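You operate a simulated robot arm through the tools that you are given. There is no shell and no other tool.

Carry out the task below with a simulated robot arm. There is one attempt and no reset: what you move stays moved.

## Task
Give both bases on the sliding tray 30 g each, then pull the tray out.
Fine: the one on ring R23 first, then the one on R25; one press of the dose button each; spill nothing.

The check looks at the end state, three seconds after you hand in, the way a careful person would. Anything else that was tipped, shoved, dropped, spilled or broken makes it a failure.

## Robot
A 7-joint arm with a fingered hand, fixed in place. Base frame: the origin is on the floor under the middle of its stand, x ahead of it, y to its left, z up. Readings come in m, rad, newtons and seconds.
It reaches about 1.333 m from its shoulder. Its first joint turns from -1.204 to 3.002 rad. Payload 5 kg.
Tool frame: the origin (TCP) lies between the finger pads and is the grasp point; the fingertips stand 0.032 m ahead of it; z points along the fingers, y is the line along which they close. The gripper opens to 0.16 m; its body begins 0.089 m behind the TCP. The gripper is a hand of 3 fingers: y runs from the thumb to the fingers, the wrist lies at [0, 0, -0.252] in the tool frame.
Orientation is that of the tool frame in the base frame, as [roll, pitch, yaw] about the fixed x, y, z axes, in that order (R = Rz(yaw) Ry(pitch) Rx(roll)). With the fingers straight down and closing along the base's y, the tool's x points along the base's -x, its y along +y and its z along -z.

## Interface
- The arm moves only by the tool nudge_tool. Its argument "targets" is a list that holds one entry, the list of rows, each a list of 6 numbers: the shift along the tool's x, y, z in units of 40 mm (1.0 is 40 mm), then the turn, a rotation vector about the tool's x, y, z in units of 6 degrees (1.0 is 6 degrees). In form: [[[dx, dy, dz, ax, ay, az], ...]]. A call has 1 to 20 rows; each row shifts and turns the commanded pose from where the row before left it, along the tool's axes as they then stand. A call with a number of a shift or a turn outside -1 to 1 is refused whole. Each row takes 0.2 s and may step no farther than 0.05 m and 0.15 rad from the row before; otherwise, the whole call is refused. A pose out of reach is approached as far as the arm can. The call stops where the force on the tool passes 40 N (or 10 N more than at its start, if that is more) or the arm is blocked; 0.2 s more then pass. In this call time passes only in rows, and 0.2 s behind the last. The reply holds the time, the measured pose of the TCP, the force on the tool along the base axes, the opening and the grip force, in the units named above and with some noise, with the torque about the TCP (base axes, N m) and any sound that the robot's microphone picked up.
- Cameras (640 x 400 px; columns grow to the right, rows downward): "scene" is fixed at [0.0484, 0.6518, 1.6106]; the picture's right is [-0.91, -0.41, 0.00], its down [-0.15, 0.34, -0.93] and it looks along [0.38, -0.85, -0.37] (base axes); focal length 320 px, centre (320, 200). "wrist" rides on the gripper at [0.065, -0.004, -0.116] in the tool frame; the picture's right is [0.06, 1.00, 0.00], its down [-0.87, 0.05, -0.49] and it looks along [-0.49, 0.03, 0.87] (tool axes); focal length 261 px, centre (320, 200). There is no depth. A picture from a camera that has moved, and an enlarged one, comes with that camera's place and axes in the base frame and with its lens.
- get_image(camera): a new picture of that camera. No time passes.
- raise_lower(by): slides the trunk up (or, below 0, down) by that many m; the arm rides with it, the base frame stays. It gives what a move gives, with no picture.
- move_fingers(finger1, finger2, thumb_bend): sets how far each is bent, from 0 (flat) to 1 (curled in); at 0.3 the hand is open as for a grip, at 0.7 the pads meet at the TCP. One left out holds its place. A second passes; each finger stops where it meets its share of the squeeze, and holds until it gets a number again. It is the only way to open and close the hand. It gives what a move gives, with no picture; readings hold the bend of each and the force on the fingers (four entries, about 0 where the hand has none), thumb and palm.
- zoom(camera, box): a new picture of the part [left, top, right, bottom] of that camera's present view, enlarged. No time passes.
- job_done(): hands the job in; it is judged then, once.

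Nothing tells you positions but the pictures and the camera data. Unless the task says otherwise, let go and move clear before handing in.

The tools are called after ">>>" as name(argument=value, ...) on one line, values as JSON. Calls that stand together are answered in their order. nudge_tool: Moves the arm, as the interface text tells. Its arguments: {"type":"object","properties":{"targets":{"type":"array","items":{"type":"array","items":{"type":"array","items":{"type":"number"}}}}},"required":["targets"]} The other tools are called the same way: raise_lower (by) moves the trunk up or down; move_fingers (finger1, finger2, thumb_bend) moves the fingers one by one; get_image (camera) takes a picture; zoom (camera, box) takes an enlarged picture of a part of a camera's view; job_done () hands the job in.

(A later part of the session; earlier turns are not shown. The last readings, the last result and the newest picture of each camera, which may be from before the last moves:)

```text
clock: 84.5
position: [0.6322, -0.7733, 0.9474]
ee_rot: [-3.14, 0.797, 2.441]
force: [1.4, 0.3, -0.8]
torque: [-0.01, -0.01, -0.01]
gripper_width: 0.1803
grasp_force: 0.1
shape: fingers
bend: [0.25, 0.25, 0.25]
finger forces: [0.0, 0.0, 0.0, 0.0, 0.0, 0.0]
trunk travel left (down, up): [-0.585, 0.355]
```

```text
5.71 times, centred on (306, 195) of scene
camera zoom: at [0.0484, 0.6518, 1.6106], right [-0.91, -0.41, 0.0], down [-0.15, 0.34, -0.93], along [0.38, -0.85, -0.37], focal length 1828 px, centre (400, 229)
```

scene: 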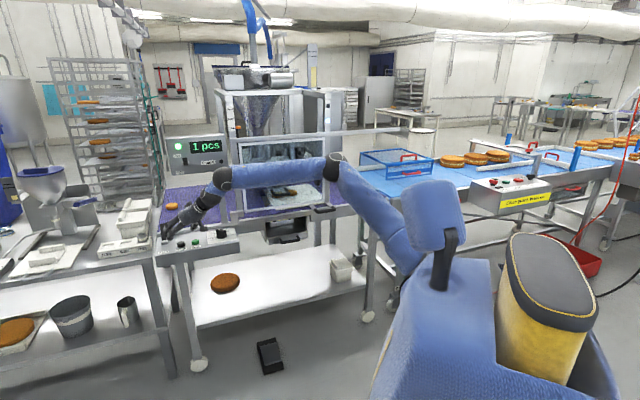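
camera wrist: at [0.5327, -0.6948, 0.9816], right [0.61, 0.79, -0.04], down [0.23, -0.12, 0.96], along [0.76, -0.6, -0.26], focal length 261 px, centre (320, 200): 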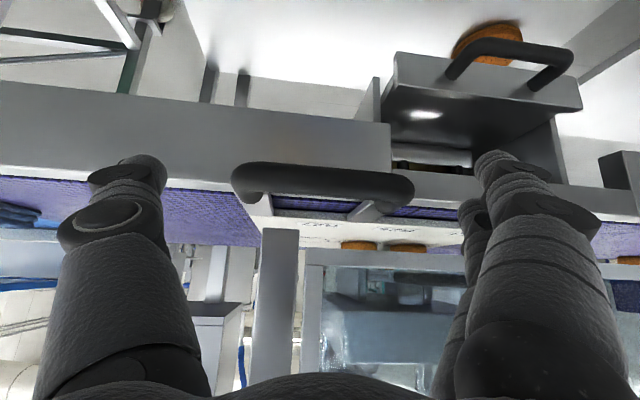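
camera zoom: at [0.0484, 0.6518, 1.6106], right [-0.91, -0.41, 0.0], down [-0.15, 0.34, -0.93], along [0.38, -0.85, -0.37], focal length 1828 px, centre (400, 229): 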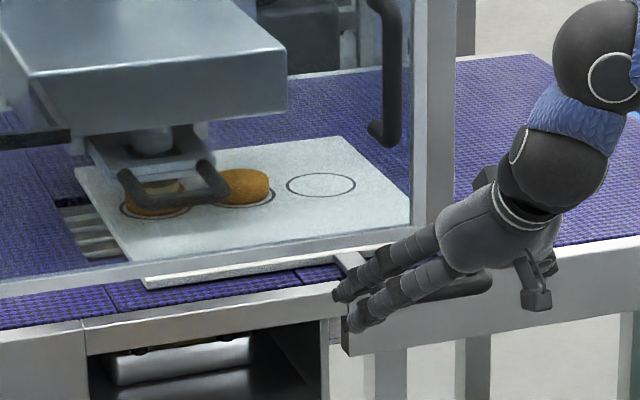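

>>> move_fingers(finger1=0.4, finger2=0.4, thumb_bend=0.4)

>>> zoom(camera="scene", box=[248, 165, 328, 215])

>>> get_image(camera="wrist")

```text
clock: 85.5
position: [0.6328, -0.7735, 0.9485]
ee_rot: [3.141, 0.796, 2.441]
force: [0.7, -0.2, 0.5]
torque: [0.02, 0.01, 0.0]
gripper_width: 0.1289
grasp_force: 0.1
shape: fingers
bend: [0.4, 0.4, 0.4]
finger forces: [0.0, 0.0, 0.0, 0.1, 0.1, 0.0]
trunk travel left (down, up): [-0.585, 0.355]
```

```text
8.00 times, centred on (288, 190) of scene
camera zoom: at [0.0484, 0.6518, 1.6106], right [-0.91, -0.41, 0.0], down [-0.15, 0.34, -0.93], along [0.38, -0.85, -0.37], focal length 2559 px, centre (576, 280)
```

zoom: 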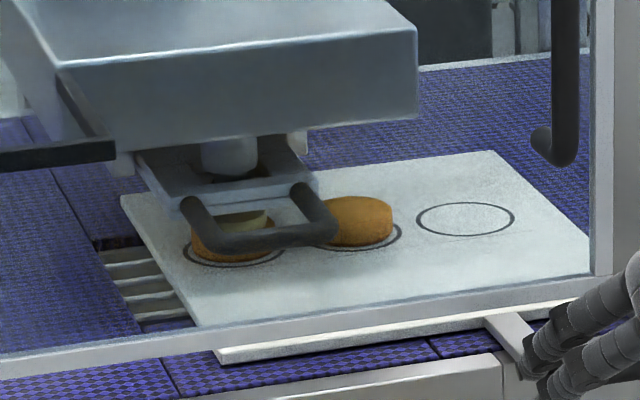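

```text
taken
camera wrist: at [0.5322, -0.6939, 0.9829], right [0.61, 0.79, -0.04], down [0.23, -0.12, 0.96], along [0.76, -0.6, -0.26], focal length 261 px, centre (320, 200)
```

wrist: 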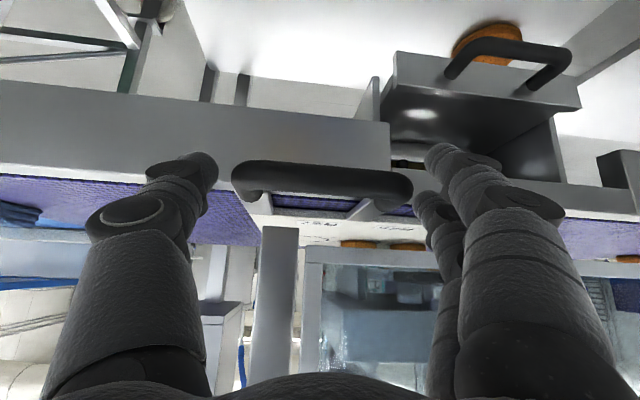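

Pushing the tray on by about 9 cm, slowly.

>>> nudge_tool(targets=[[[-0.0114, 0.365, 0.0117, 0, 0, 0], [-0.0114, 0.365, 0.0117, 0, 0, 0], [-0.0114, 0.365, 0.0117, 0, 0, 0], [-0.0114, 0.365, 0.0117, 0, 0, 0], [-0.0114, 0.365, 0.0117, 0, 0, 0], [-0.006, 0.2, 0.0064, 0, 0, 0]]])

>>> zoom(camera="scene", box=[248, 165, 328, 215])

>>> get_image(camera="wrist")

```text
clock: 86.8
position: [0.6884, -0.7139, 0.9472]
ee_rot: [3.14, 0.796, 2.44]
force: [0.4, 0.3, -0.1]
torque: [0.03, 0.03, -0.02]
gripper_width: 0.129
grasp_force: 0.0
shape: fingers
bend: [0.4, 0.4, 0.4]
finger forces: [0.0, 0.1, 0.0, 0.1, 0.1, 0.0]
trunk travel left (down, up): [-0.585, 0.355]
```

```text
8.00 times, centred on (288, 190) of scene
camera zoom: at [0.0484, 0.6518, 1.6106], right [-0.91, -0.41, 0.0], down [-0.15, 0.34, -0.93], along [0.38, -0.85, -0.37], focal length 2559 px, centre (576, 280)
```

zoom: 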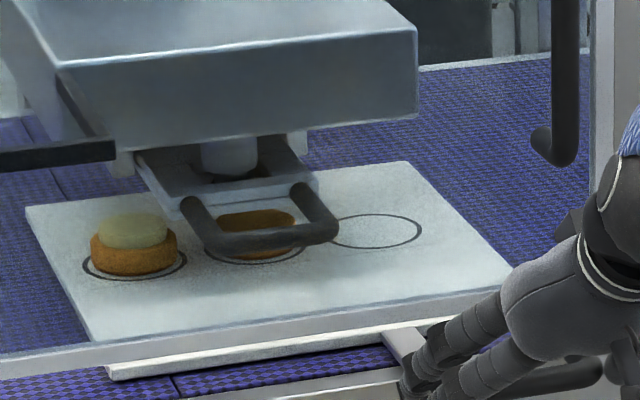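

```text
taken
camera wrist: at [0.5891, -0.6357, 0.9823], right [0.61, 0.79, -0.04], down [0.23, -0.12, 0.97], along [0.76, -0.6, -0.26], focal length 261 px, centre (320, 200)
```

wrist: 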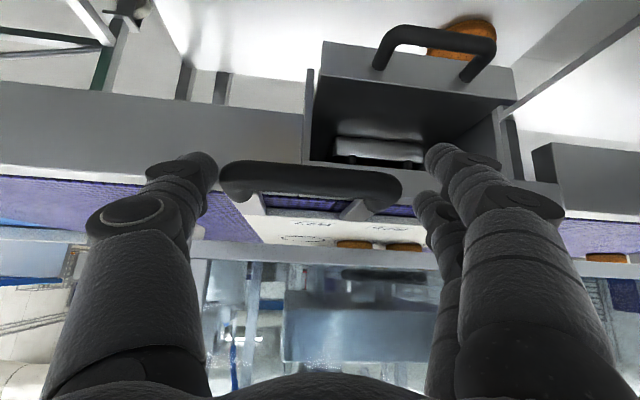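

R23's dose sits nicely centred. R25 needs about 18 mm more.

>>> nudge_tool(targets=[[[-0.0078, 0.25, 0.008, 0, 0, 0], [-0.0062, 0.2, 0.0064, 0, 0, 0]]])

>>> zoom(camera="scene", box=[248, 165, 328, 215])

```text
clock: 87.5
position: [0.7017, -0.7004, 0.9469]
ee_rot: [3.14, 0.795, 2.44]
force: [0.0, -0.5, -0.1]
torque: [0.0, -0.02, -0.03]
gripper_width: 0.1289
grasp_force: 0.0
shape: fingers
bend: [0.4, 0.4, 0.4]
finger forces: [0.1, 0.1, 0.0, 0.0, 0.0, 0.0]
trunk travel left (down, up): [-0.585, 0.355]
```

```text
8.00 times, centred on (288, 190) of scene
camera zoom: at [0.0484, 0.6518, 1.6106], right [-0.91, -0.41, 0.0], down [-0.15, 0.34, -0.93], along [0.38, -0.85, -0.37], focal length 2559 px, centre (576, 280)
```

zoom: 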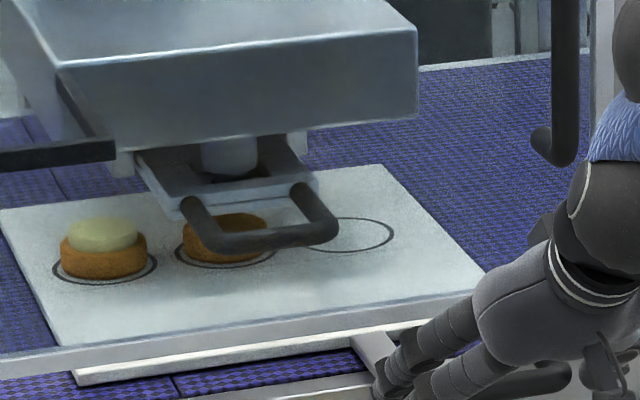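

It coasted roughly 8 mm too far. I'll check the gap and nudge it back.

>>> get_image(camera="wrist")

>>> zoom(camera="wrist", box=[180, 130, 500, 330])

```text
taken
camera wrist: at [0.6012, -0.622, 0.9822], right [0.61, 0.79, -0.04], down [0.23, -0.12, 0.96], along [0.76, -0.6, -0.26], focal length 261 px, centre (320, 200)
```

wrist: 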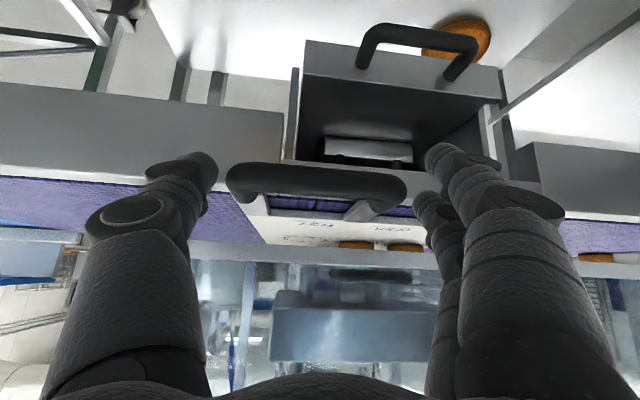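

```text
2.00 times, centred on (340, 230) of wrist
camera zoom: at [0.6012, -0.622, 0.9822], right [0.61, 0.79, -0.04], down [0.23, -0.12, 0.96], along [0.76, -0.6, -0.26], focal length 521 px, centre (280, 140)
```

zoom: 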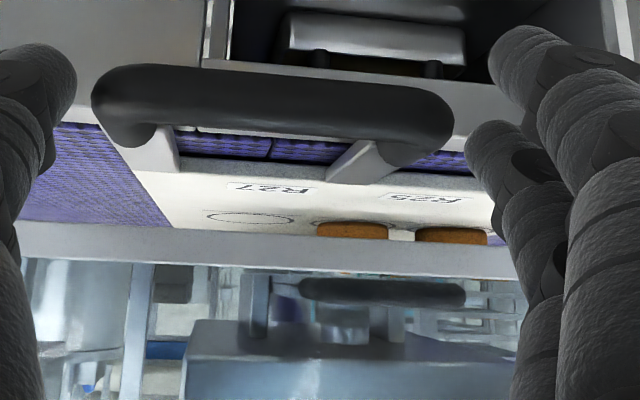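

>>> nudge_tool(targets=[[[0.0047, -0.15, -0.0048, 0, 0, 0], [0.0047, -0.15, -0.0048, 0, 0, 0]]])

>>> zoom(camera="scene", box=[248, 165, 328, 215])

>>> zoom(camera="wrist", box=[180, 130, 500, 330])

```text
clock: 88.0
position: [0.6921, -0.7089, 0.9474]
ee_rot: [-3.142, 0.795, 2.442]
force: [0.3, 1.0, 0.4]
torque: [0.0, -0.01, 0.07]
gripper_width: 0.1292
grasp_force: 0.1
shape: fingers
bend: [0.4, 0.39, 0.4]
finger forces: [0.0, 0.7, 0.0, 0.0, 0.0, 0.0]
trunk travel left (down, up): [-0.585, 0.355]
```

```text
8.00 times, centred on (288, 190) of scene
camera zoom: at [0.0484, 0.6518, 1.6106], right [-0.91, -0.41, 0.0], down [-0.15, 0.34, -0.93], along [0.38, -0.85, -0.37], focal length 2559 px, centre (576, 280)
```

zoom: 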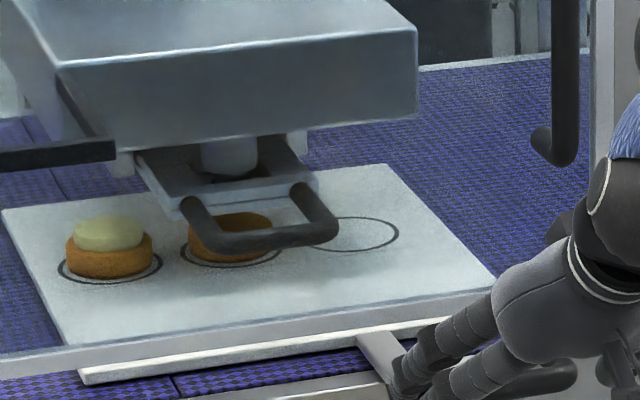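

```text
2.00 times, centred on (340, 230) of wrist
camera zoom: at [0.5929, -0.6306, 0.982], right [0.61, 0.79, -0.04], down [0.23, -0.12, 0.96], along [0.76, -0.6, -0.26], focal length 521 px, centre (280, 140)
```

zoom: 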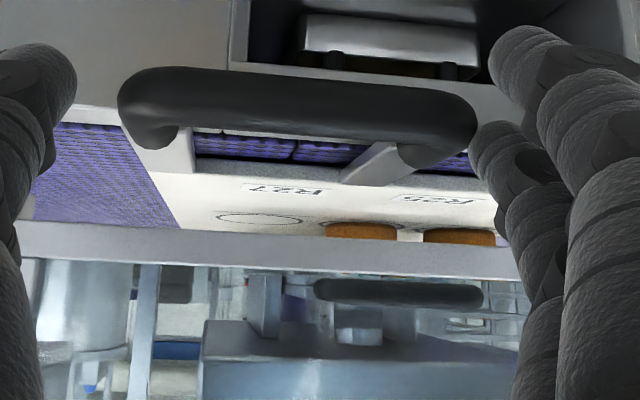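

>>> nudge_tool(targets=[[[0.0031, -0.1, -0.0032, 0, 0, 0]]])

>>> zoom(camera="scene", box=[248, 165, 328, 215])

```text
clock: 88.5
position: [0.6908, -0.7114, 0.9478]
ee_rot: [3.14, 0.795, 2.44]
force: [0.0, -0.2, 0.4]
torque: [-0.01, -0.01, 0.05]
gripper_width: 0.129
grasp_force: 0.1
shape: fingers
bend: [0.4, 0.39, 0.4]
finger forces: [0.0, 0.7, 0.1, 0.1, 0.1, 0.0]
trunk travel left (down, up): [-0.585, 0.355]
```

```text
8.00 times, centred on (288, 190) of scene
camera zoom: at [0.0484, 0.6518, 1.6106], right [-0.91, -0.41, 0.0], down [-0.15, 0.34, -0.93], along [0.38, -0.85, -0.37], focal length 2559 px, centre (576, 280)
```

zoom: 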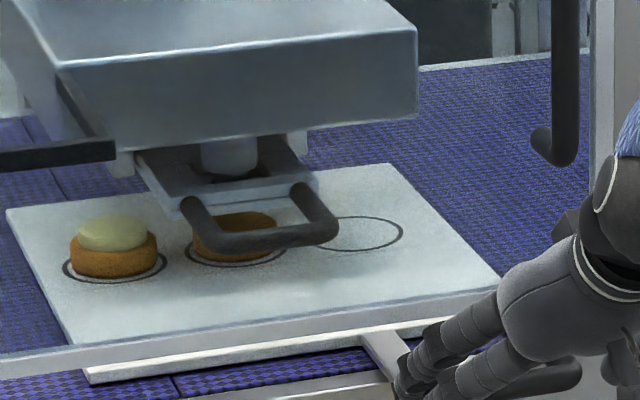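

R25 now sits at the same spot R23 had. I'll release, back off, and verify from the front.

>>> move_fingers(finger1=0.25, finger2=0.25, thumb_bend=0.25)

>>> nudge_tool(targets=[[[0, 0, -0.6, 0, 0, 0], [0, 0, -0.8, 0, 0, 0], [0, 0, -0.9, 0, 0, 0], [0, 0, -0.9, 0, 0, 0], [0.35, 0, -0.36, 0, 0, 0], [-0.318, 0.99, -0.247, 0, 0, 0], [-0.55, 0.9, -0.5, 0, 0, 0], [-0.5, 0.7, -0.45, 0, 0, 0]]])

>>> get_image(camera="wrist")

>>> zoom(camera="wrist", box=[230, 110, 390, 210])

>>> zoom(camera="scene", box=[248, 165, 328, 215])

```text
clock: 89.5
position: [0.6908, -0.7127, 0.9484]
ee_rot: [-3.141, 0.796, 2.442]
force: [-0.6, -0.5, 0.5]
torque: [-0.01, 0.01, -0.01]
gripper_width: 0.1807
grasp_force: 0.1
shape: fingers
bend: [0.25, 0.25, 0.25]
finger forces: [0.0, 0.0, 0.0, 0.1, 0.1, 0.0]
trunk travel left (down, up): [-0.585, 0.355]
```

```text
clock: 91.5
position: [0.4956, -0.5815, 0.7085]
ee_rot: [-2.722, 0.238, 2.657]
force: [-0.1, 0.7, 0.2]
torque: [-0.03, 0.0, 0.0]
gripper_width: 0.1808
grasp_force: 0.0
shape: fingers
bend: [0.25, 0.25, 0.25]
finger forces: [0.1, 0.0, 0.1, 0.0, 0.0, 0.0]
out of reach, approached as far as the arm can: row 3, 4
trunk travel left (down, up): [-0.585, 0.355]
stopped in row 8: the arm was blocked; the commanded pose is now the measured one
```

```text
taken
camera wrist: at [0.4381, -0.5028, 0.7976], right [0.46, 0.79, -0.41], down [0.77, -0.13, 0.62], along [0.44, -0.6, -0.67], focal length 261 px, centre (320, 200)
```

wrist: 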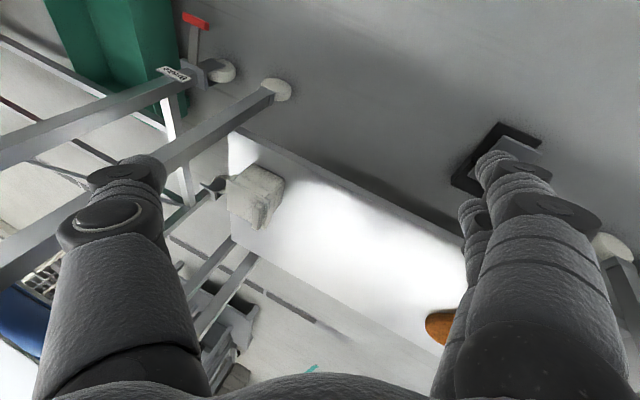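

```text
4.00 times, centred on (310, 160) of wrist
camera zoom: at [0.4381, -0.5028, 0.7976], right [0.46, 0.79, -0.41], down [0.77, -0.13, 0.62], along [0.44, -0.6, -0.67], focal length 1043 px, centre (360, 360)
```

zoom: 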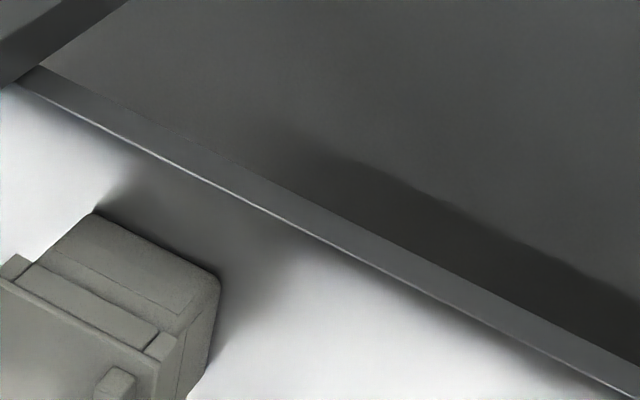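

```text
8.00 times, centred on (288, 190) of scene
camera zoom: at [0.0484, 0.6518, 1.6106], right [-0.91, -0.41, 0.0], down [-0.15, 0.34, -0.93], along [0.38, -0.85, -0.37], focal length 2559 px, centre (576, 280)
```

zoom: 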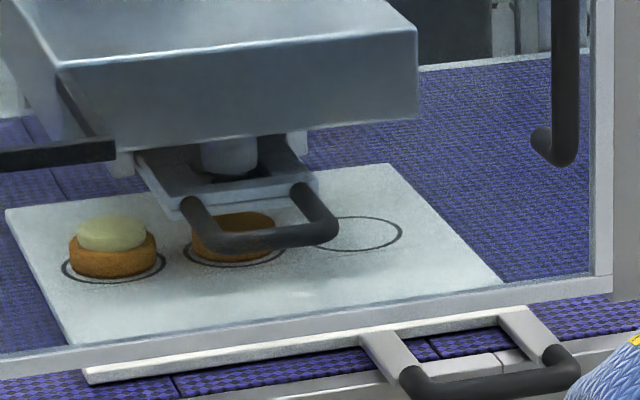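

The arm swung into an odd low posture because its joint solution flipped, but the tray didn't move and there's no contact force. I'll look at the whole scene before doing anything else.

>>> get_image(camera="scene")

>>> zoom(camera="scene", box=[280, 60, 600, 260])

```text
taken
```

scene: 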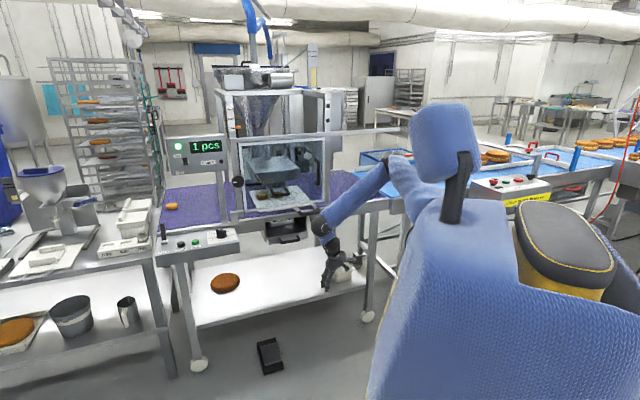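

```text
2.00 times, centred on (440, 160) of scene
camera zoom: at [0.0484, 0.6518, 1.6106], right [-0.91, -0.41, 0.0], down [-0.15, 0.34, -0.93], along [0.38, -0.85, -0.37], focal length 640 px, centre (80, 280)
```

zoom: 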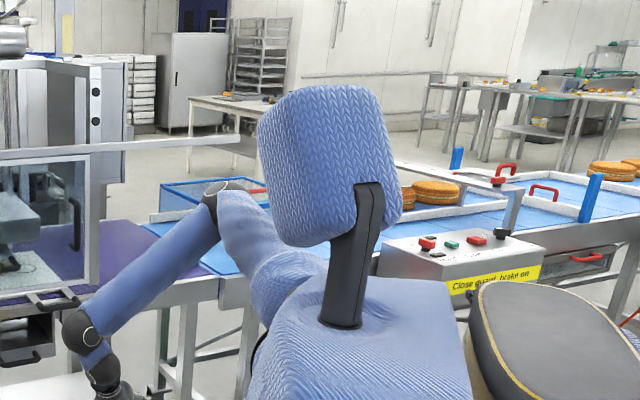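

Nothing looks disturbed. I'll raise the trunk to lift the whole arm clear without changing its joints, then gently restore the normal orientation.

>>> raise_lower(by=0.25)

>>> nudge_tool(targets=[[[0, 0, 0, -0.6, 0, 0], [0, 0, 0, -0.6, 0, 0], [0, 0, 0, -0.6, 0, 0], [0, 0, 0, -0.6, 0, 0]]])

>>> get_image(camera="scene")

```text
clock: 94.0
position: [0.4985, -0.5819, 0.9584]
ee_rot: [-2.722, 0.239, 2.658]
force: [-0.2, 0.7, -0.7]
torque: [0.04, 0.02, -0.02]
gripper_width: 0.1811
grasp_force: 0.0
shape: fingers
bend: [0.25, 0.25, 0.25]
finger forces: [0.0, 0.1, 0.0, 0.0, 0.1, 0.1]
trunk travel left (down, up): [-0.835, 0.105]
```

```text
clock: 95.0
position: [0.4977, -0.5802, 0.9586]
ee_rot: [-2.975, 0.24, 2.662]
force: [-0.1, -0.2, -0.5]
torque: [0.02, 0.02, 0.0]
gripper_width: 0.181
grasp_force: 0.1
shape: fingers
bend: [0.25, 0.25, 0.25]
finger forces: [0.0, 0.0, 0.0, 0.0, 0.0, 0.0]
trunk travel left (down, up): [-0.835, 0.105]
```

```text
taken
```

scene: 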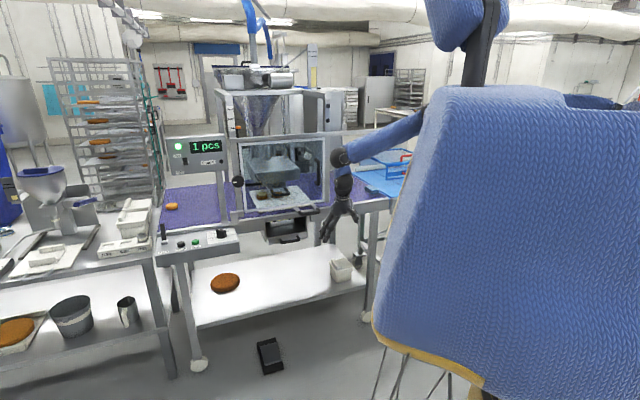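

>>> nudge_tool(targets=[[[0, 0, 0, -0.8, 0, 0], [0, 0, 0, -0.8, 0, 0], [-0.19, 0, -0.777, 0, 0, 0], [-0.19, 0, -0.777, 0, 0, 0], [-0.19, 0, -0.777, 0, 0, 0], [-0.19, 0, -0.777, 0, 0, 0], [-0.19, 0, -0.777, 0, 0, 0], [-0.19, 0, -0.777, 0, 0, 0]]])

>>> get_image(camera="scene")

```text
clock: 97.0
position: [0.5546, -0.5807, 1.2552]
ee_rot: [3.025, 0.44, 2.618]
force: [0.6, 0.0, 0.3]
torque: [-0.02, 0.03, -0.02]
gripper_width: 0.1808
grasp_force: 0.1
shape: fingers
bend: [0.25, 0.25, 0.25]
finger forces: [0.0, 0.1, 0.0, 0.1, 0.0, 0.1]
trunk travel left (down, up): [-0.835, 0.105]
stopped in row 8: the arm was blocked; the commanded pose is now the measured one
```

```text
taken
```

scene: 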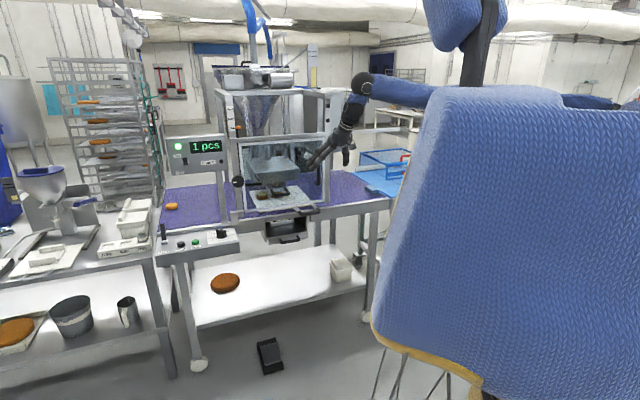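

The arm's posture is jumpy at this spot, so I'll move in small steps to the open area in front and to the left, where it behaved well.

>>> nudge_tool(targets=[[[0, 0, 0, 0.55, 0, 0], [0, 0, 0, 0.55, 0, 0], [0.065, 0.47, -0.058, 0, 0, 0], [0.065, 0.47, -0.058, 0, 0, 0]]])

>>> get_image(camera="scene")

```text
clock: 98.0
position: [0.5707, -0.5482, 1.2829]
ee_rot: [3.114, 0.479, 2.604]
force: [-0.3, 0.9, -4.2]
torque: [-0.16, -0.07, -0.01]
gripper_width: 0.1809
grasp_force: 0.2
shape: fingers
bend: [0.25, 0.25, 0.25]
finger forces: [0.0, 0.0, 0.1, 0.0, 0.0, 0.0]
out of reach, approached as far as the arm can: row 2
trunk travel left (down, up): [-0.835, 0.105]
```

```text
taken
```

scene: 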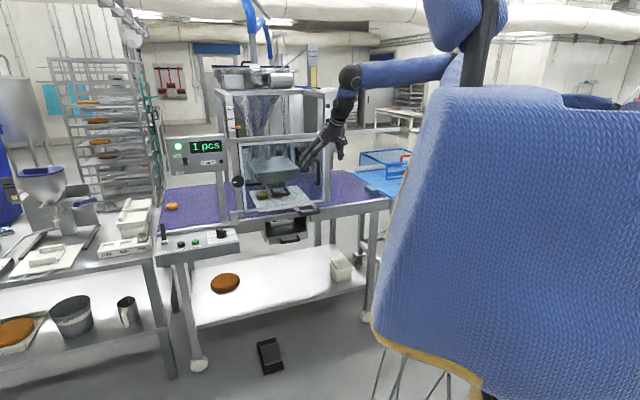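

>>> nudge_tool(targets=[[[0.065, 0.47, -0.058, 0, 0, 0], [0.065, 0.47, -0.058, 0, 0, 0], [0.065, 0.47, -0.058, 0, 0, 0]]])

>>> get_image(camera="scene")

```text
clock: 98.8
position: [0.5808, -0.4937, 1.2609]
ee_rot: [3.141, 0.44, 2.617]
force: [0.5, 0.3, 0.2]
torque: [-0.03, 0.03, 0.04]
gripper_width: 0.1807
grasp_force: 0.1
shape: fingers
bend: [0.25, 0.25, 0.25]
finger forces: [0.1, 0.1, 0.0, 0.0, 0.1, 0.0]
trunk travel left (down, up): [-0.835, 0.105]
```

```text
taken
```

scene: 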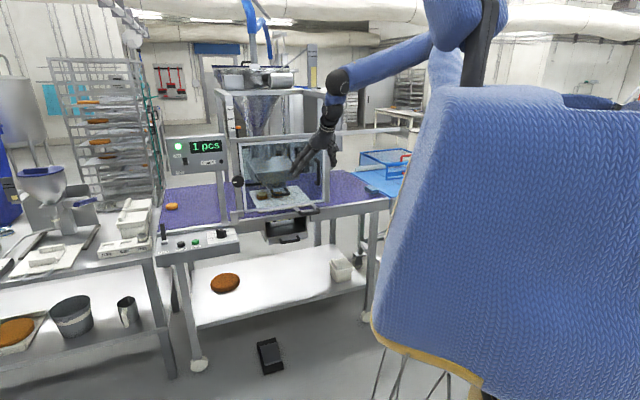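

The arm is back in its normal posture and tracking properly. I'll check the alignment from here.

>>> get_image(camera="wrist")

>>> zoom(camera="wrist", box=[240, 130, 400, 230])

>>> zoom(camera="scene", box=[248, 165, 328, 215])

```text
taken
camera wrist: at [0.4867, -0.4445, 1.3382], right [0.45, 0.89, -0.03], down [0.53, -0.24, 0.81], along [0.72, -0.38, -0.58], focal length 261 px, centre (320, 200)
```

wrist: 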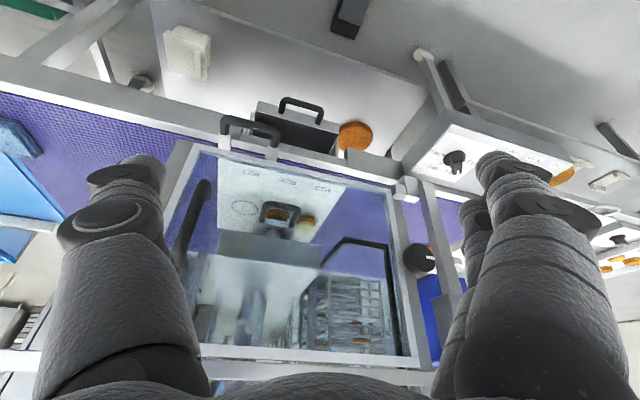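

```text
4.00 times, centred on (320, 180) of wrist
camera zoom: at [0.4867, -0.4445, 1.3382], right [0.45, 0.89, -0.03], down [0.53, -0.24, 0.81], along [0.72, -0.38, -0.58], focal length 1043 px, centre (320, 280)
```

zoom: 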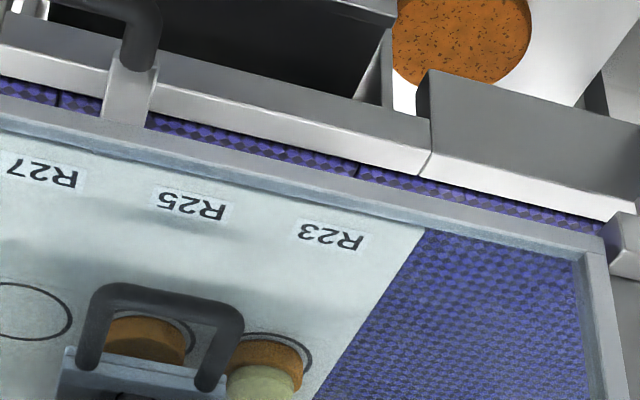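

```text
8.00 times, centred on (288, 190) of scene
camera zoom: at [0.0484, 0.6518, 1.6106], right [-0.91, -0.41, 0.0], down [-0.15, 0.34, -0.93], along [0.38, -0.85, -0.37], focal length 2559 px, centre (576, 280)
```

zoom: 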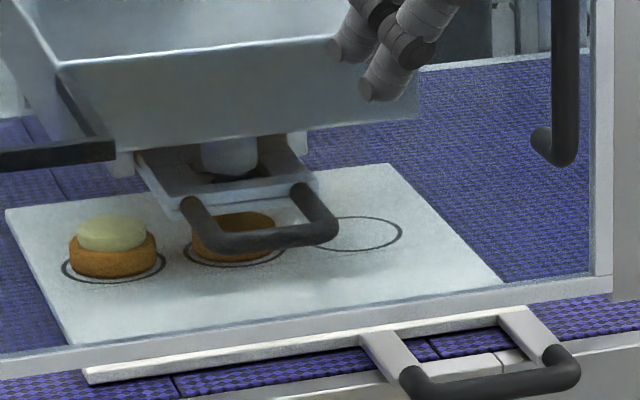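

R25 is sitting exactly where R23 was when dosed. Now I'll retrace the known path to the Dose button, starting with the trunk and orientation.

>>> raise_lower(by=-0.25)

>>> move_fingers(finger1=0.62, finger2=0.62, thumb_bend=0.3)

>>> nudge_tool(targets=[[[0, 0, 0, -0.34, 0, -0.724], [0, 0, 0, -0.34, 0, -0.724], [0, 0, 0, -0.34, 0, -0.724], [0, 0, 0, 0, -0.81, 0], [0, 0, 0, 0, -0.81, 0]]])

>>> get_image(camera="scene")

```text
clock: 101.4
position: [0.5817, -0.4951, 1.0116]
ee_rot: [3.14, 0.44, 2.619]
force: [0.7, 1.0, -0.5]
torque: [0.0, 0.02, -0.01]
gripper_width: 0.1809
grasp_force: 0.0
shape: fingers
bend: [0.25, 0.25, 0.25]
finger forces: [0.0, 0.1, 0.0, 0.0, 0.0, 0.0]
trunk travel left (down, up): [-0.585, 0.355]
```

```text
clock: 102.4
position: [0.5814, -0.4949, 1.0109]
ee_rot: [3.14, 0.44, 2.618]
force: [-0.2, 1.4, -0.3]
torque: [-0.04, -0.04, 0.02]
gripper_width: 0.1044
grasp_force: 0.0
shape: fingers
bend: [0.62, 0.62, 0.3]
finger forces: [0.0, 0.0, 0.1, 0.0, 0.0, 0.1]
trunk travel left (down, up): [-0.585, 0.355]
```

```text
clock: 103.6
position: [0.5811, -0.4949, 1.0112]
ee_rot: [3.138, 0.61, 2.87]
force: [0.1, -0.8, 1.1]
torque: [0.03, 0.01, 0.04]
gripper_width: 0.1044
grasp_force: 0.0
shape: fingers
bend: [0.62, 0.62, 0.3]
finger forces: [0.0, 0.1, 0.1, 0.1, 0.1, 0.0]
trunk travel left (down, up): [-0.585, 0.355]
```

```text
taken
```

scene: 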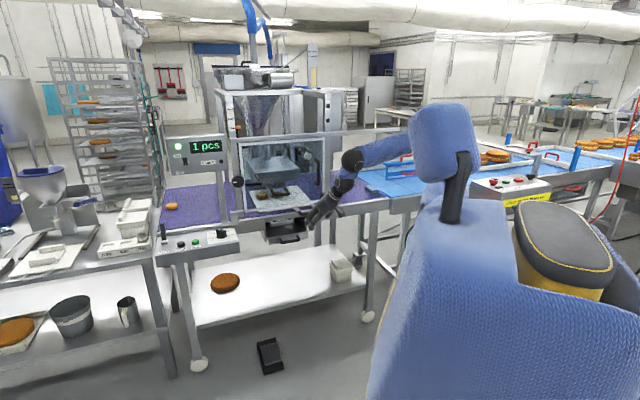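

>>> nudge_tool(targets=[[[-0.4, 0, -0.57, 0, 0, 0], [-0.4, 0, -0.57, 0, 0, 0], [-0.42, 0.793, 0.12, 0, 0, 0], [-0.42, 0.793, 0.12, 0, 0, 0], [-0.42, 0.793, 0.12, 0, 0, 0]]])

>>> get_image(camera="scene")

```text
clock: 104.8
position: [0.6558, -0.4164, 1.0837]
ee_rot: [-3.141, 0.608, 2.868]
force: [0.3, 0.1, 0.1]
torque: [-0.04, 0.03, -0.07]
gripper_width: 0.1042
grasp_force: 0.1
shape: fingers
bend: [0.62, 0.62, 0.3]
finger forces: [0.0, 0.0, 0.1, 0.1, 0.0, 0.0]
trunk travel left (down, up): [-0.585, 0.355]
```

```text
taken
```

scene: 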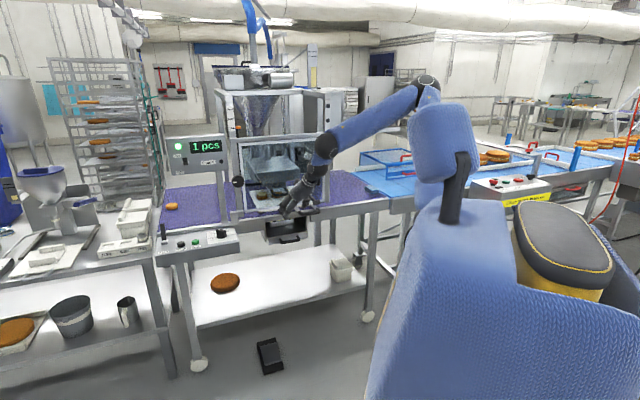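

>>> nudge_tool(targets=[[[-0.372, 0.84, 0.178, 0, 0, 0], [-0.372, 0.84, 0.178, 0, 0, 0], [-0.372, 0.84, 0.178, 0, 0, 0], [-0.372, 0.84, 0.178, 0, 0, 0], [-0.372, 0.84, 0.178, 0, 0, 0], [-0.372, 0.84, 0.178, 0, 0, 0]]])

>>> nudge_tool(targets=[[[0, 0, 0, 0, -0.81, 0], [0, 0, 0, 0, -0.81, 0], [0, 0, 0, -0.96, 0, 0], [0, 0, 0, -0.96, 0, 0], [0, 0, 0, -0.96, 0, 0]]])

>>> get_image(camera="wrist")

>>> get_image(camera="scene")

```text
clock: 106.2
position: [0.8031, -0.2494, 1.1026]
ee_rot: [3.14, 0.607, 2.869]
force: [-0.1, 0.5, -0.6]
torque: [0.0, 0.02, -0.01]
gripper_width: 0.1044
grasp_force: 0.0
shape: fingers
bend: [0.62, 0.62, 0.3]
finger forces: [0.1, 0.1, 0.0, 0.0, 0.0, 0.0]
trunk travel left (down, up): [-0.585, 0.355]
```

```text
clock: 107.4
position: [0.8007, -0.2497, 1.0995]
ee_rot: [2.835, 0.78, 2.868]
force: [-0.5, 0.0, 0.9]
torque: [0.0, -0.02, -0.01]
gripper_width: 0.1042
grasp_force: 0.1
shape: fingers
bend: [0.62, 0.62, 0.3]
finger forces: [0.0, 0.0, 0.0, 0.0, 0.0, 0.0]
trunk travel left (down, up): [-0.585, 0.355]
```

```text
taken
camera wrist: at [0.6744, -0.2548, 1.132], right [0.01, 0.99, 0.17], down [0.24, -0.17, 0.96], along [0.97, 0.03, -0.24], focal length 261 px, centre (320, 200)
```

wrist: 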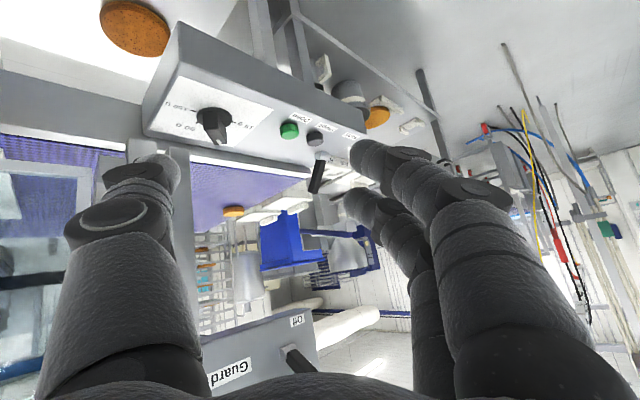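

```text
taken
```

scene: 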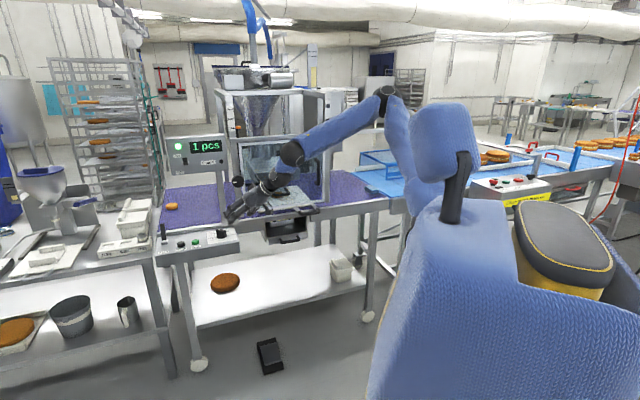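

>>> nudge_tool(targets=[[[-0.7, 0.212, -0.68, 0, 0, 0], [-0.7, 0.212, -0.68, 0, 0, 0], [-0.7, 0.212, -0.68, 0, 0, 0]]])

>>> raise_lower(by=-0.16)

```text
clock: 108.2
position: [0.8025, -0.2498, 1.2202]
ee_rot: [2.839, 0.78, 2.87]
force: [-0.7, 0.4, -0.4]
torque: [0.0, 0.01, 0.02]
gripper_width: 0.1042
grasp_force: 0.0
shape: fingers
bend: [0.62, 0.62, 0.3]
finger forces: [0.0, 0.1, 0.0, 0.1, 0.0, 0.0]
trunk travel left (down, up): [-0.585, 0.355]
```

```text
clock: 110.0
position: [0.8028, -0.2508, 1.0596]
ee_rot: [2.838, 0.78, 2.869]
force: [-0.4, -0.9, 0.1]
torque: [0.0, 0.01, 0.0]
gripper_width: 0.1044
grasp_force: 0.0
shape: fingers
bend: [0.62, 0.62, 0.3]
finger forces: [0.1, 0.0, 0.1, 0.1, 0.1, 0.0]
trunk travel left (down, up): [-0.425, 0.515]
```

>>> nudge_tool(targets=[[[-0.464, 0.255, 0.825, 0, 0, 0], [-0.464, 0.255, 0.825, 0, 0, 0], [-0.464, 0.255, 0.825, 0, 0, 0], [-0.464, 0.255, 0.825, 0, 0, 0], [-0.464, 0.255, 0.825, 0, 0, 0], [-0.464, 0.255, 0.825, 0, 0, 0], [-0.464, 0.255, 0.825, 0, 0, 0]]])

>>> zoom(camera="scene", box=[155, 200, 251, 260])

>>> zoom(camera="wrist", box=[80, 60, 320, 210])

```text
clock: 111.6
position: [1.0644, -0.1823, 1.0074]
ee_rot: [2.837, 0.775, 2.868]
force: [0.2, -0.9, 0.5]
torque: [0.01, 0.02, 0.04]
gripper_width: 0.104
grasp_force: 0.1
shape: fingers
bend: [0.62, 0.62, 0.3]
finger forces: [0.0, 0.0, 0.0, 0.1, 0.0, 0.0]
trunk travel left (down, up): [-0.425, 0.515]
```

```text
6.67 times, centred on (203, 230) of scene
camera zoom: at [0.0484, 0.6518, 1.6106], right [-0.91, -0.41, 0.0], down [-0.15, 0.34, -0.93], along [0.38, -0.85, -0.37], focal length 2133 px, centre (1100, 0)
```

zoom: 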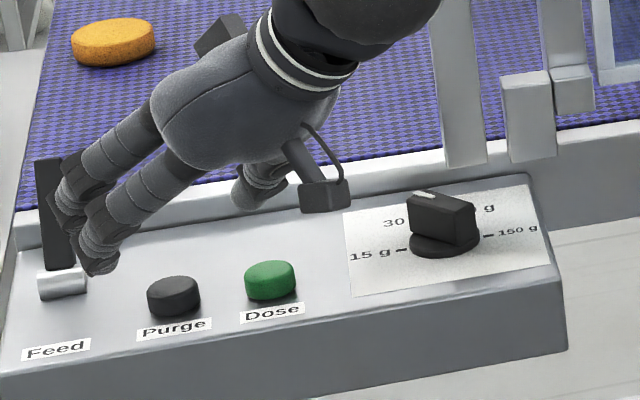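

```text
2.67 times, centred on (200, 135) of wrist
camera zoom: at [0.9371, -0.1863, 1.039], right [0.01, 0.99, 0.17], down [0.24, -0.17, 0.96], along [0.97, 0.03, -0.24], focal length 695 px, centre (640, 373)
```

zoom: 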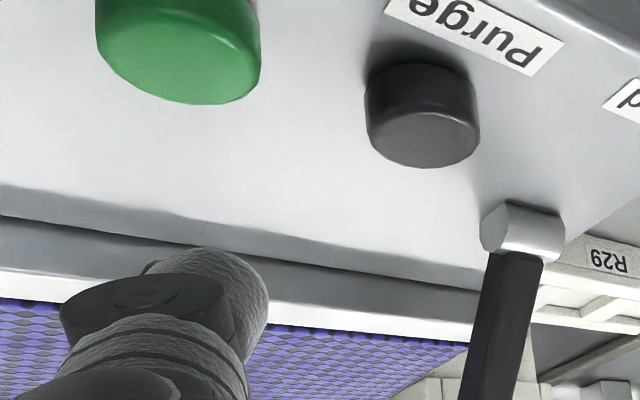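

>>> zoom(camera="scene", box=[248, 165, 328, 215])

>>> nudge_tool(targets=[[[0.252, -0.076, 0.245, 0, 0, 0], [0.252, -0.076, 0.245, 0, 0, 0], [0.23, -0.07, 0.223, 0, 0, 0]]])

>>> zoom(camera="scene", box=[155, 200, 251, 260])

>>> zoom(camera="wrist", box=[80, 60, 320, 210])

```text
8.00 times, centred on (288, 190) of scene
camera zoom: at [0.0484, 0.6518, 1.6106], right [-0.91, -0.41, 0.0], down [-0.15, 0.34, -0.93], along [0.38, -0.85, -0.37], focal length 2559 px, centre (576, 280)
```

zoom: 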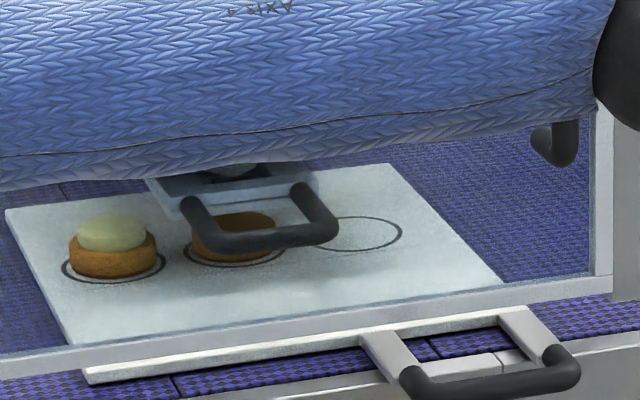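

```text
clock: 112.4
position: [1.0642, -0.1799, 0.9675]
ee_rot: [2.837, 0.778, 2.869]
force: [0.9, -0.3, 0.2]
torque: [-0.01, -0.01, -0.02]
gripper_width: 0.1039
grasp_force: 0.1
shape: fingers
bend: [0.62, 0.62, 0.3]
finger forces: [0.0, 0.0, 0.0, 0.0, 0.0, 0.0]
trunk travel left (down, up): [-0.425, 0.515]
```

```text
6.67 times, centred on (203, 230) of scene
camera zoom: at [0.0484, 0.6518, 1.6106], right [-0.91, -0.41, 0.0], down [-0.15, 0.34, -0.93], along [0.38, -0.85, -0.37], focal length 2133 px, centre (1100, 0)
```

zoom: 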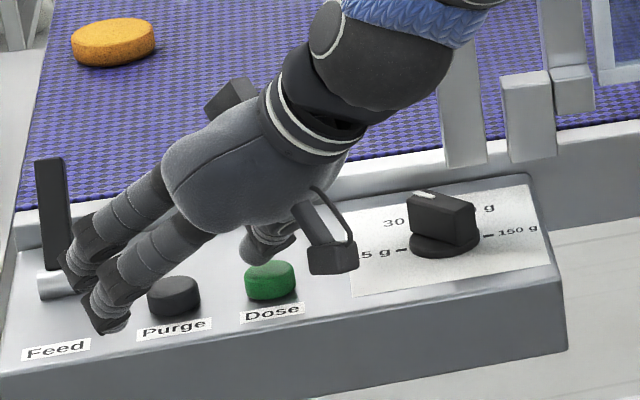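

```text
2.67 times, centred on (200, 135) of wrist
camera zoom: at [0.936, -0.185, 0.9988], right [0.01, 0.99, 0.17], down [0.24, -0.17, 0.96], along [0.97, 0.03, -0.24], focal length 695 px, centre (640, 373)
```

zoom: 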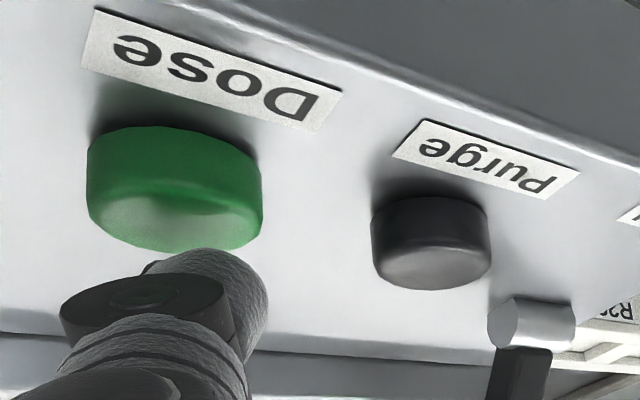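

Everything matches the first press: R25 is in place, the dial is at 30 g, and the thumb is over Dose. Pressing once.

>>> nudge_tool(targets=[[[0.133, -0.04, 0.129, 0, 0, 0], [0.105, -0.032, 0.102, 0, 0, 0]]])

>>> zoom(camera="scene", box=[150, 125, 310, 265])

```text
clock: 113.0
position: [1.0651, -0.1804, 0.9545]
ee_rot: [2.838, 0.783, 2.868]
force: [-0.5, 0.8, 7.4]
torque: [-0.64, -0.11, 0.05]
gripper_width: 0.1042
grasp_force: 3.1
shape: fingers
bend: [0.62, 0.62, 0.3]
finger forces: [0.0, 0.0, 0.0, 0.0, 6.9, 0.0]
trunk travel left (down, up): [-0.425, 0.515]
heard: click
```

```text
2.86 times, centred on (230, 195) of scene
camera zoom: at [0.0484, 0.6518, 1.6106], right [-0.91, -0.41, 0.0], down [-0.15, 0.34, -0.93], along [0.38, -0.85, -0.37], focal length 914 px, centre (577, 214)
```

zoom: 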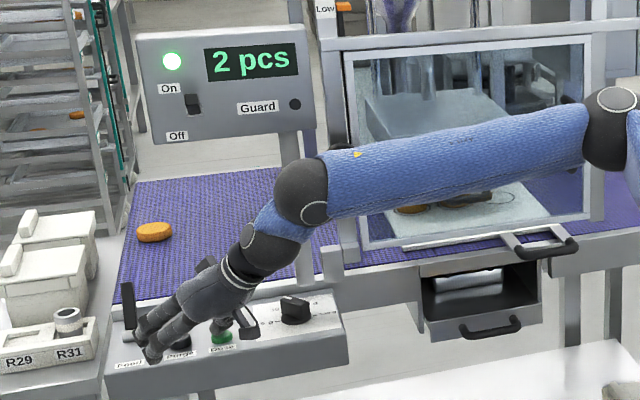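

It clicked and the display reads "2 pcs". I'll release straight up and retreat.

>>> nudge_tool(targets=[[[-0.4, 0.12, -0.39, 0, 0, 0], [-0.56, 0.17, -0.545, 0, 0, 0], [0.44, -0.251, -0.846, 0, 0, 0], [0.44, -0.251, -0.846, 0, 0, 0], [0.44, -0.251, -0.846, 0, 0, 0], [0.44, -0.251, -0.846, 0, 0, 0], [0.44, -0.251, -0.846, 0, 0, 0], [0.44, -0.251, -0.846, 0, 0, 0], [0.44, -0.251, -0.846, 0, 0, 0]]])

>>> nudge_tool(targets=[[[0, 0, 0, 0.961, 0, 0], [0, 0, 0, 0.961, 0, 0], [0, 0, 0, 0.961, 0, 0]]])

>>> get_image(camera="scene")

>>> zoom(camera="scene", box=[248, 165, 328, 215])

```text
clock: 115.0
position: [0.8046, -0.2489, 1.0685]
ee_rot: [2.836, 0.781, 2.869]
force: [0.3, -0.6, 0.4]
torque: [0.02, 0.02, 0.03]
gripper_width: 0.1042
grasp_force: 0.0
shape: fingers
bend: [0.62, 0.62, 0.3]
finger forces: [0.0, 0.1, 0.0, 0.0, 0.0, 0.1]
trunk travel left (down, up): [-0.425, 0.515]
```

```text
clock: 115.8
position: [0.8041, -0.2505, 1.0689]
ee_rot: [-3.139, 0.779, 2.869]
force: [-0.5, 0.9, 0.6]
torque: [-0.01, -0.02, -0.02]
gripper_width: 0.1042
grasp_force: 0.1
shape: fingers
bend: [0.62, 0.62, 0.3]
finger forces: [0.0, 0.0, 0.0, 0.0, 0.0, 0.0]
trunk travel left (down, up): [-0.425, 0.515]
```

```text
taken
```

scene: 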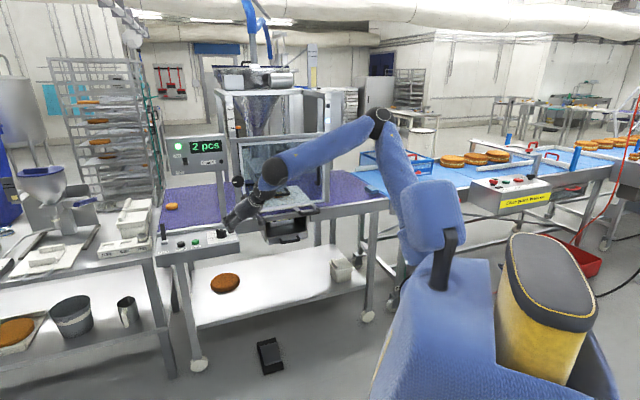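

```text
8.00 times, centred on (288, 190) of scene
camera zoom: at [0.0484, 0.6518, 1.6106], right [-0.91, -0.41, 0.0], down [-0.15, 0.34, -0.93], along [0.38, -0.85, -0.37], focal length 2559 px, centre (576, 280)
```

zoom: 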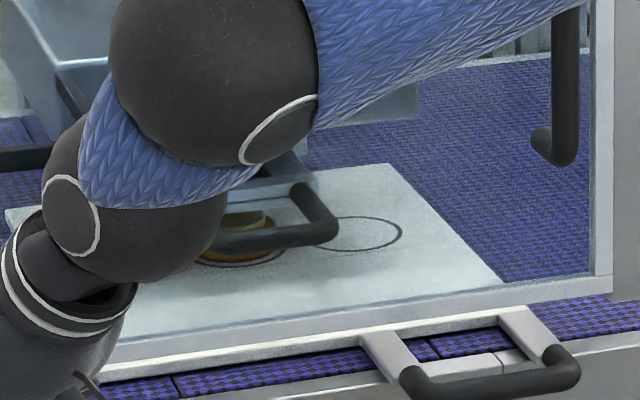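

Both bases show filling. Now to fetch the tray: I'll keep the trunk low for an easier wrist posture and go step by step, watching for reach warnings.

>>> nudge_tool(targets=[[[0.184, -0.881, -0.383, 0, 0, 0], [0.184, -0.881, -0.383, 0, 0, 0], [0.184, -0.881, -0.383, 0, 0, 0], [0.184, -0.881, -0.383, 0, 0, 0], [0.184, -0.881, -0.383, 0, 0, 0], [0.184, -0.881, -0.383, 0, 0, 0], [0.184, -0.881, -0.383, 0, 0, 0], [0.184, -0.881, -0.383, 0, 0, 0]]])

>>> nudge_tool(targets=[[[0, 0, 0, 0.572, 0, 0.58], [0, 0, 0, 0.572, 0, 0.58]]])

>>> get_image(camera="scene")

>>> zoom(camera="scene", box=[248, 165, 328, 215])

```text
clock: 117.6
position: [0.6046, -0.4857, 1.112]
ee_rot: [3.137, 0.779, 2.87]
force: [0.6, -0.4, -0.4]
torque: [0.01, 0.01, -0.01]
gripper_width: 0.104
grasp_force: 0.1
shape: fingers
bend: [0.62, 0.62, 0.3]
finger forces: [0.0, 0.0, 0.0, 0.1, 0.0, 0.0]
trunk travel left (down, up): [-0.425, 0.515]
```

```text
clock: 118.2
position: [0.6045, -0.4865, 1.1127]
ee_rot: [3.139, 0.779, 2.695]
force: [0.0, -0.5, -0.8]
torque: [0.03, 0.02, 0.0]
gripper_width: 0.104
grasp_force: 0.1
shape: fingers
bend: [0.62, 0.62, 0.3]
finger forces: [0.0, 0.0, 0.1, 0.0, 0.0, 0.0]
trunk travel left (down, up): [-0.425, 0.515]
```

```text
taken
```

scene: 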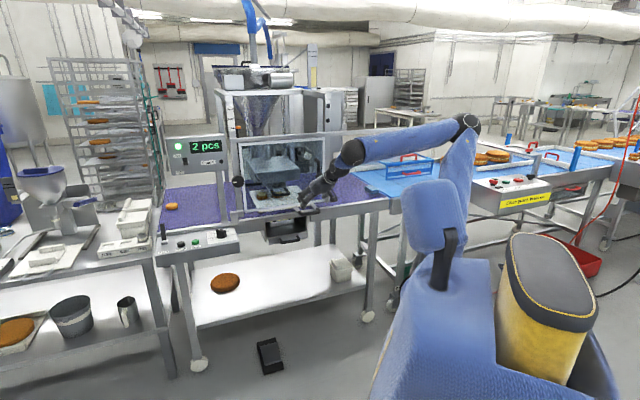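

```text
8.00 times, centred on (288, 190) of scene
camera zoom: at [0.0484, 0.6518, 1.6106], right [-0.91, -0.41, 0.0], down [-0.15, 0.34, -0.93], along [0.38, -0.85, -0.37], focal length 2559 px, centre (576, 280)
```

zoom: 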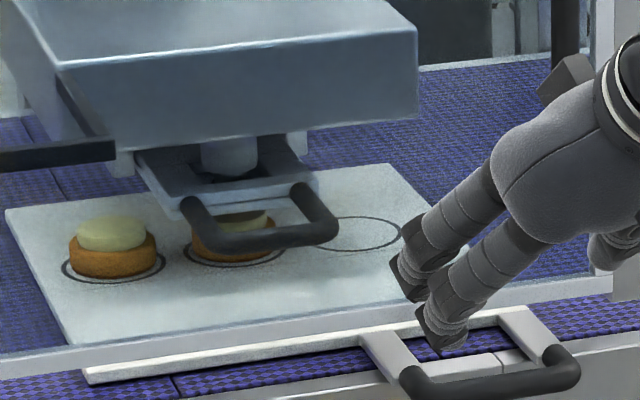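

>>> nudge_tool(targets=[[[0, 0, 0, 0.572, 0, 0.58], [0, 0, 0, 0.572, 0, 0.58], [0, 0, 0, 0.572, 0, 0.58]]])

>>> move_fingers(finger1=0.25, finger2=0.25, thumb_bend=0.25)

>>> get_image(camera="wrist")

```text
clock: 119.0
position: [0.6046, -0.4863, 1.1115]
ee_rot: [3.14, 0.778, 2.442]
force: [-0.2, 0.1, 1.0]
torque: [0.0, 0.01, -0.02]
gripper_width: 0.1043
grasp_force: 0.1
shape: fingers
bend: [0.62, 0.62, 0.3]
finger forces: [0.0, 0.1, 0.0, 0.0, 0.1, 0.0]
trunk travel left (down, up): [-0.425, 0.515]
```

```text
clock: 120.0
position: [0.6048, -0.4859, 1.111]
ee_rot: [3.14, 0.778, 2.442]
force: [0.4, 0.3, 0.0]
torque: [0.01, 0.01, 0.02]
gripper_width: 0.1803
grasp_force: 0.2
shape: fingers
bend: [0.25, 0.25, 0.25]
finger forces: [0.1, 0.0, 0.1, 0.0, 0.0, 0.0]
trunk travel left (down, up): [-0.425, 0.515]
```

```text
taken
camera wrist: at [0.5052, -0.4088, 1.1483], right [0.61, 0.79, -0.04], down [0.24, -0.14, 0.96], along [0.76, -0.59, -0.28], focal length 261 px, centre (320, 200)
```

wrist: 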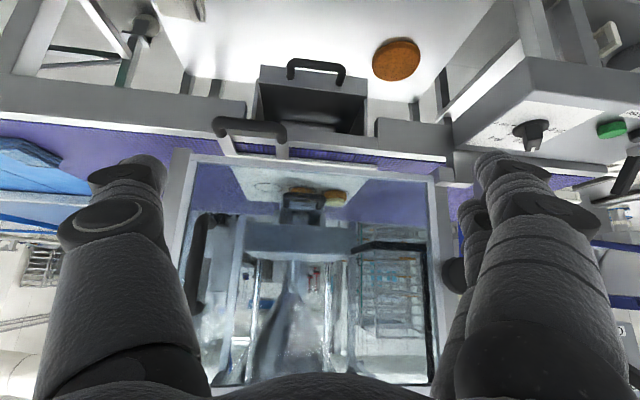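

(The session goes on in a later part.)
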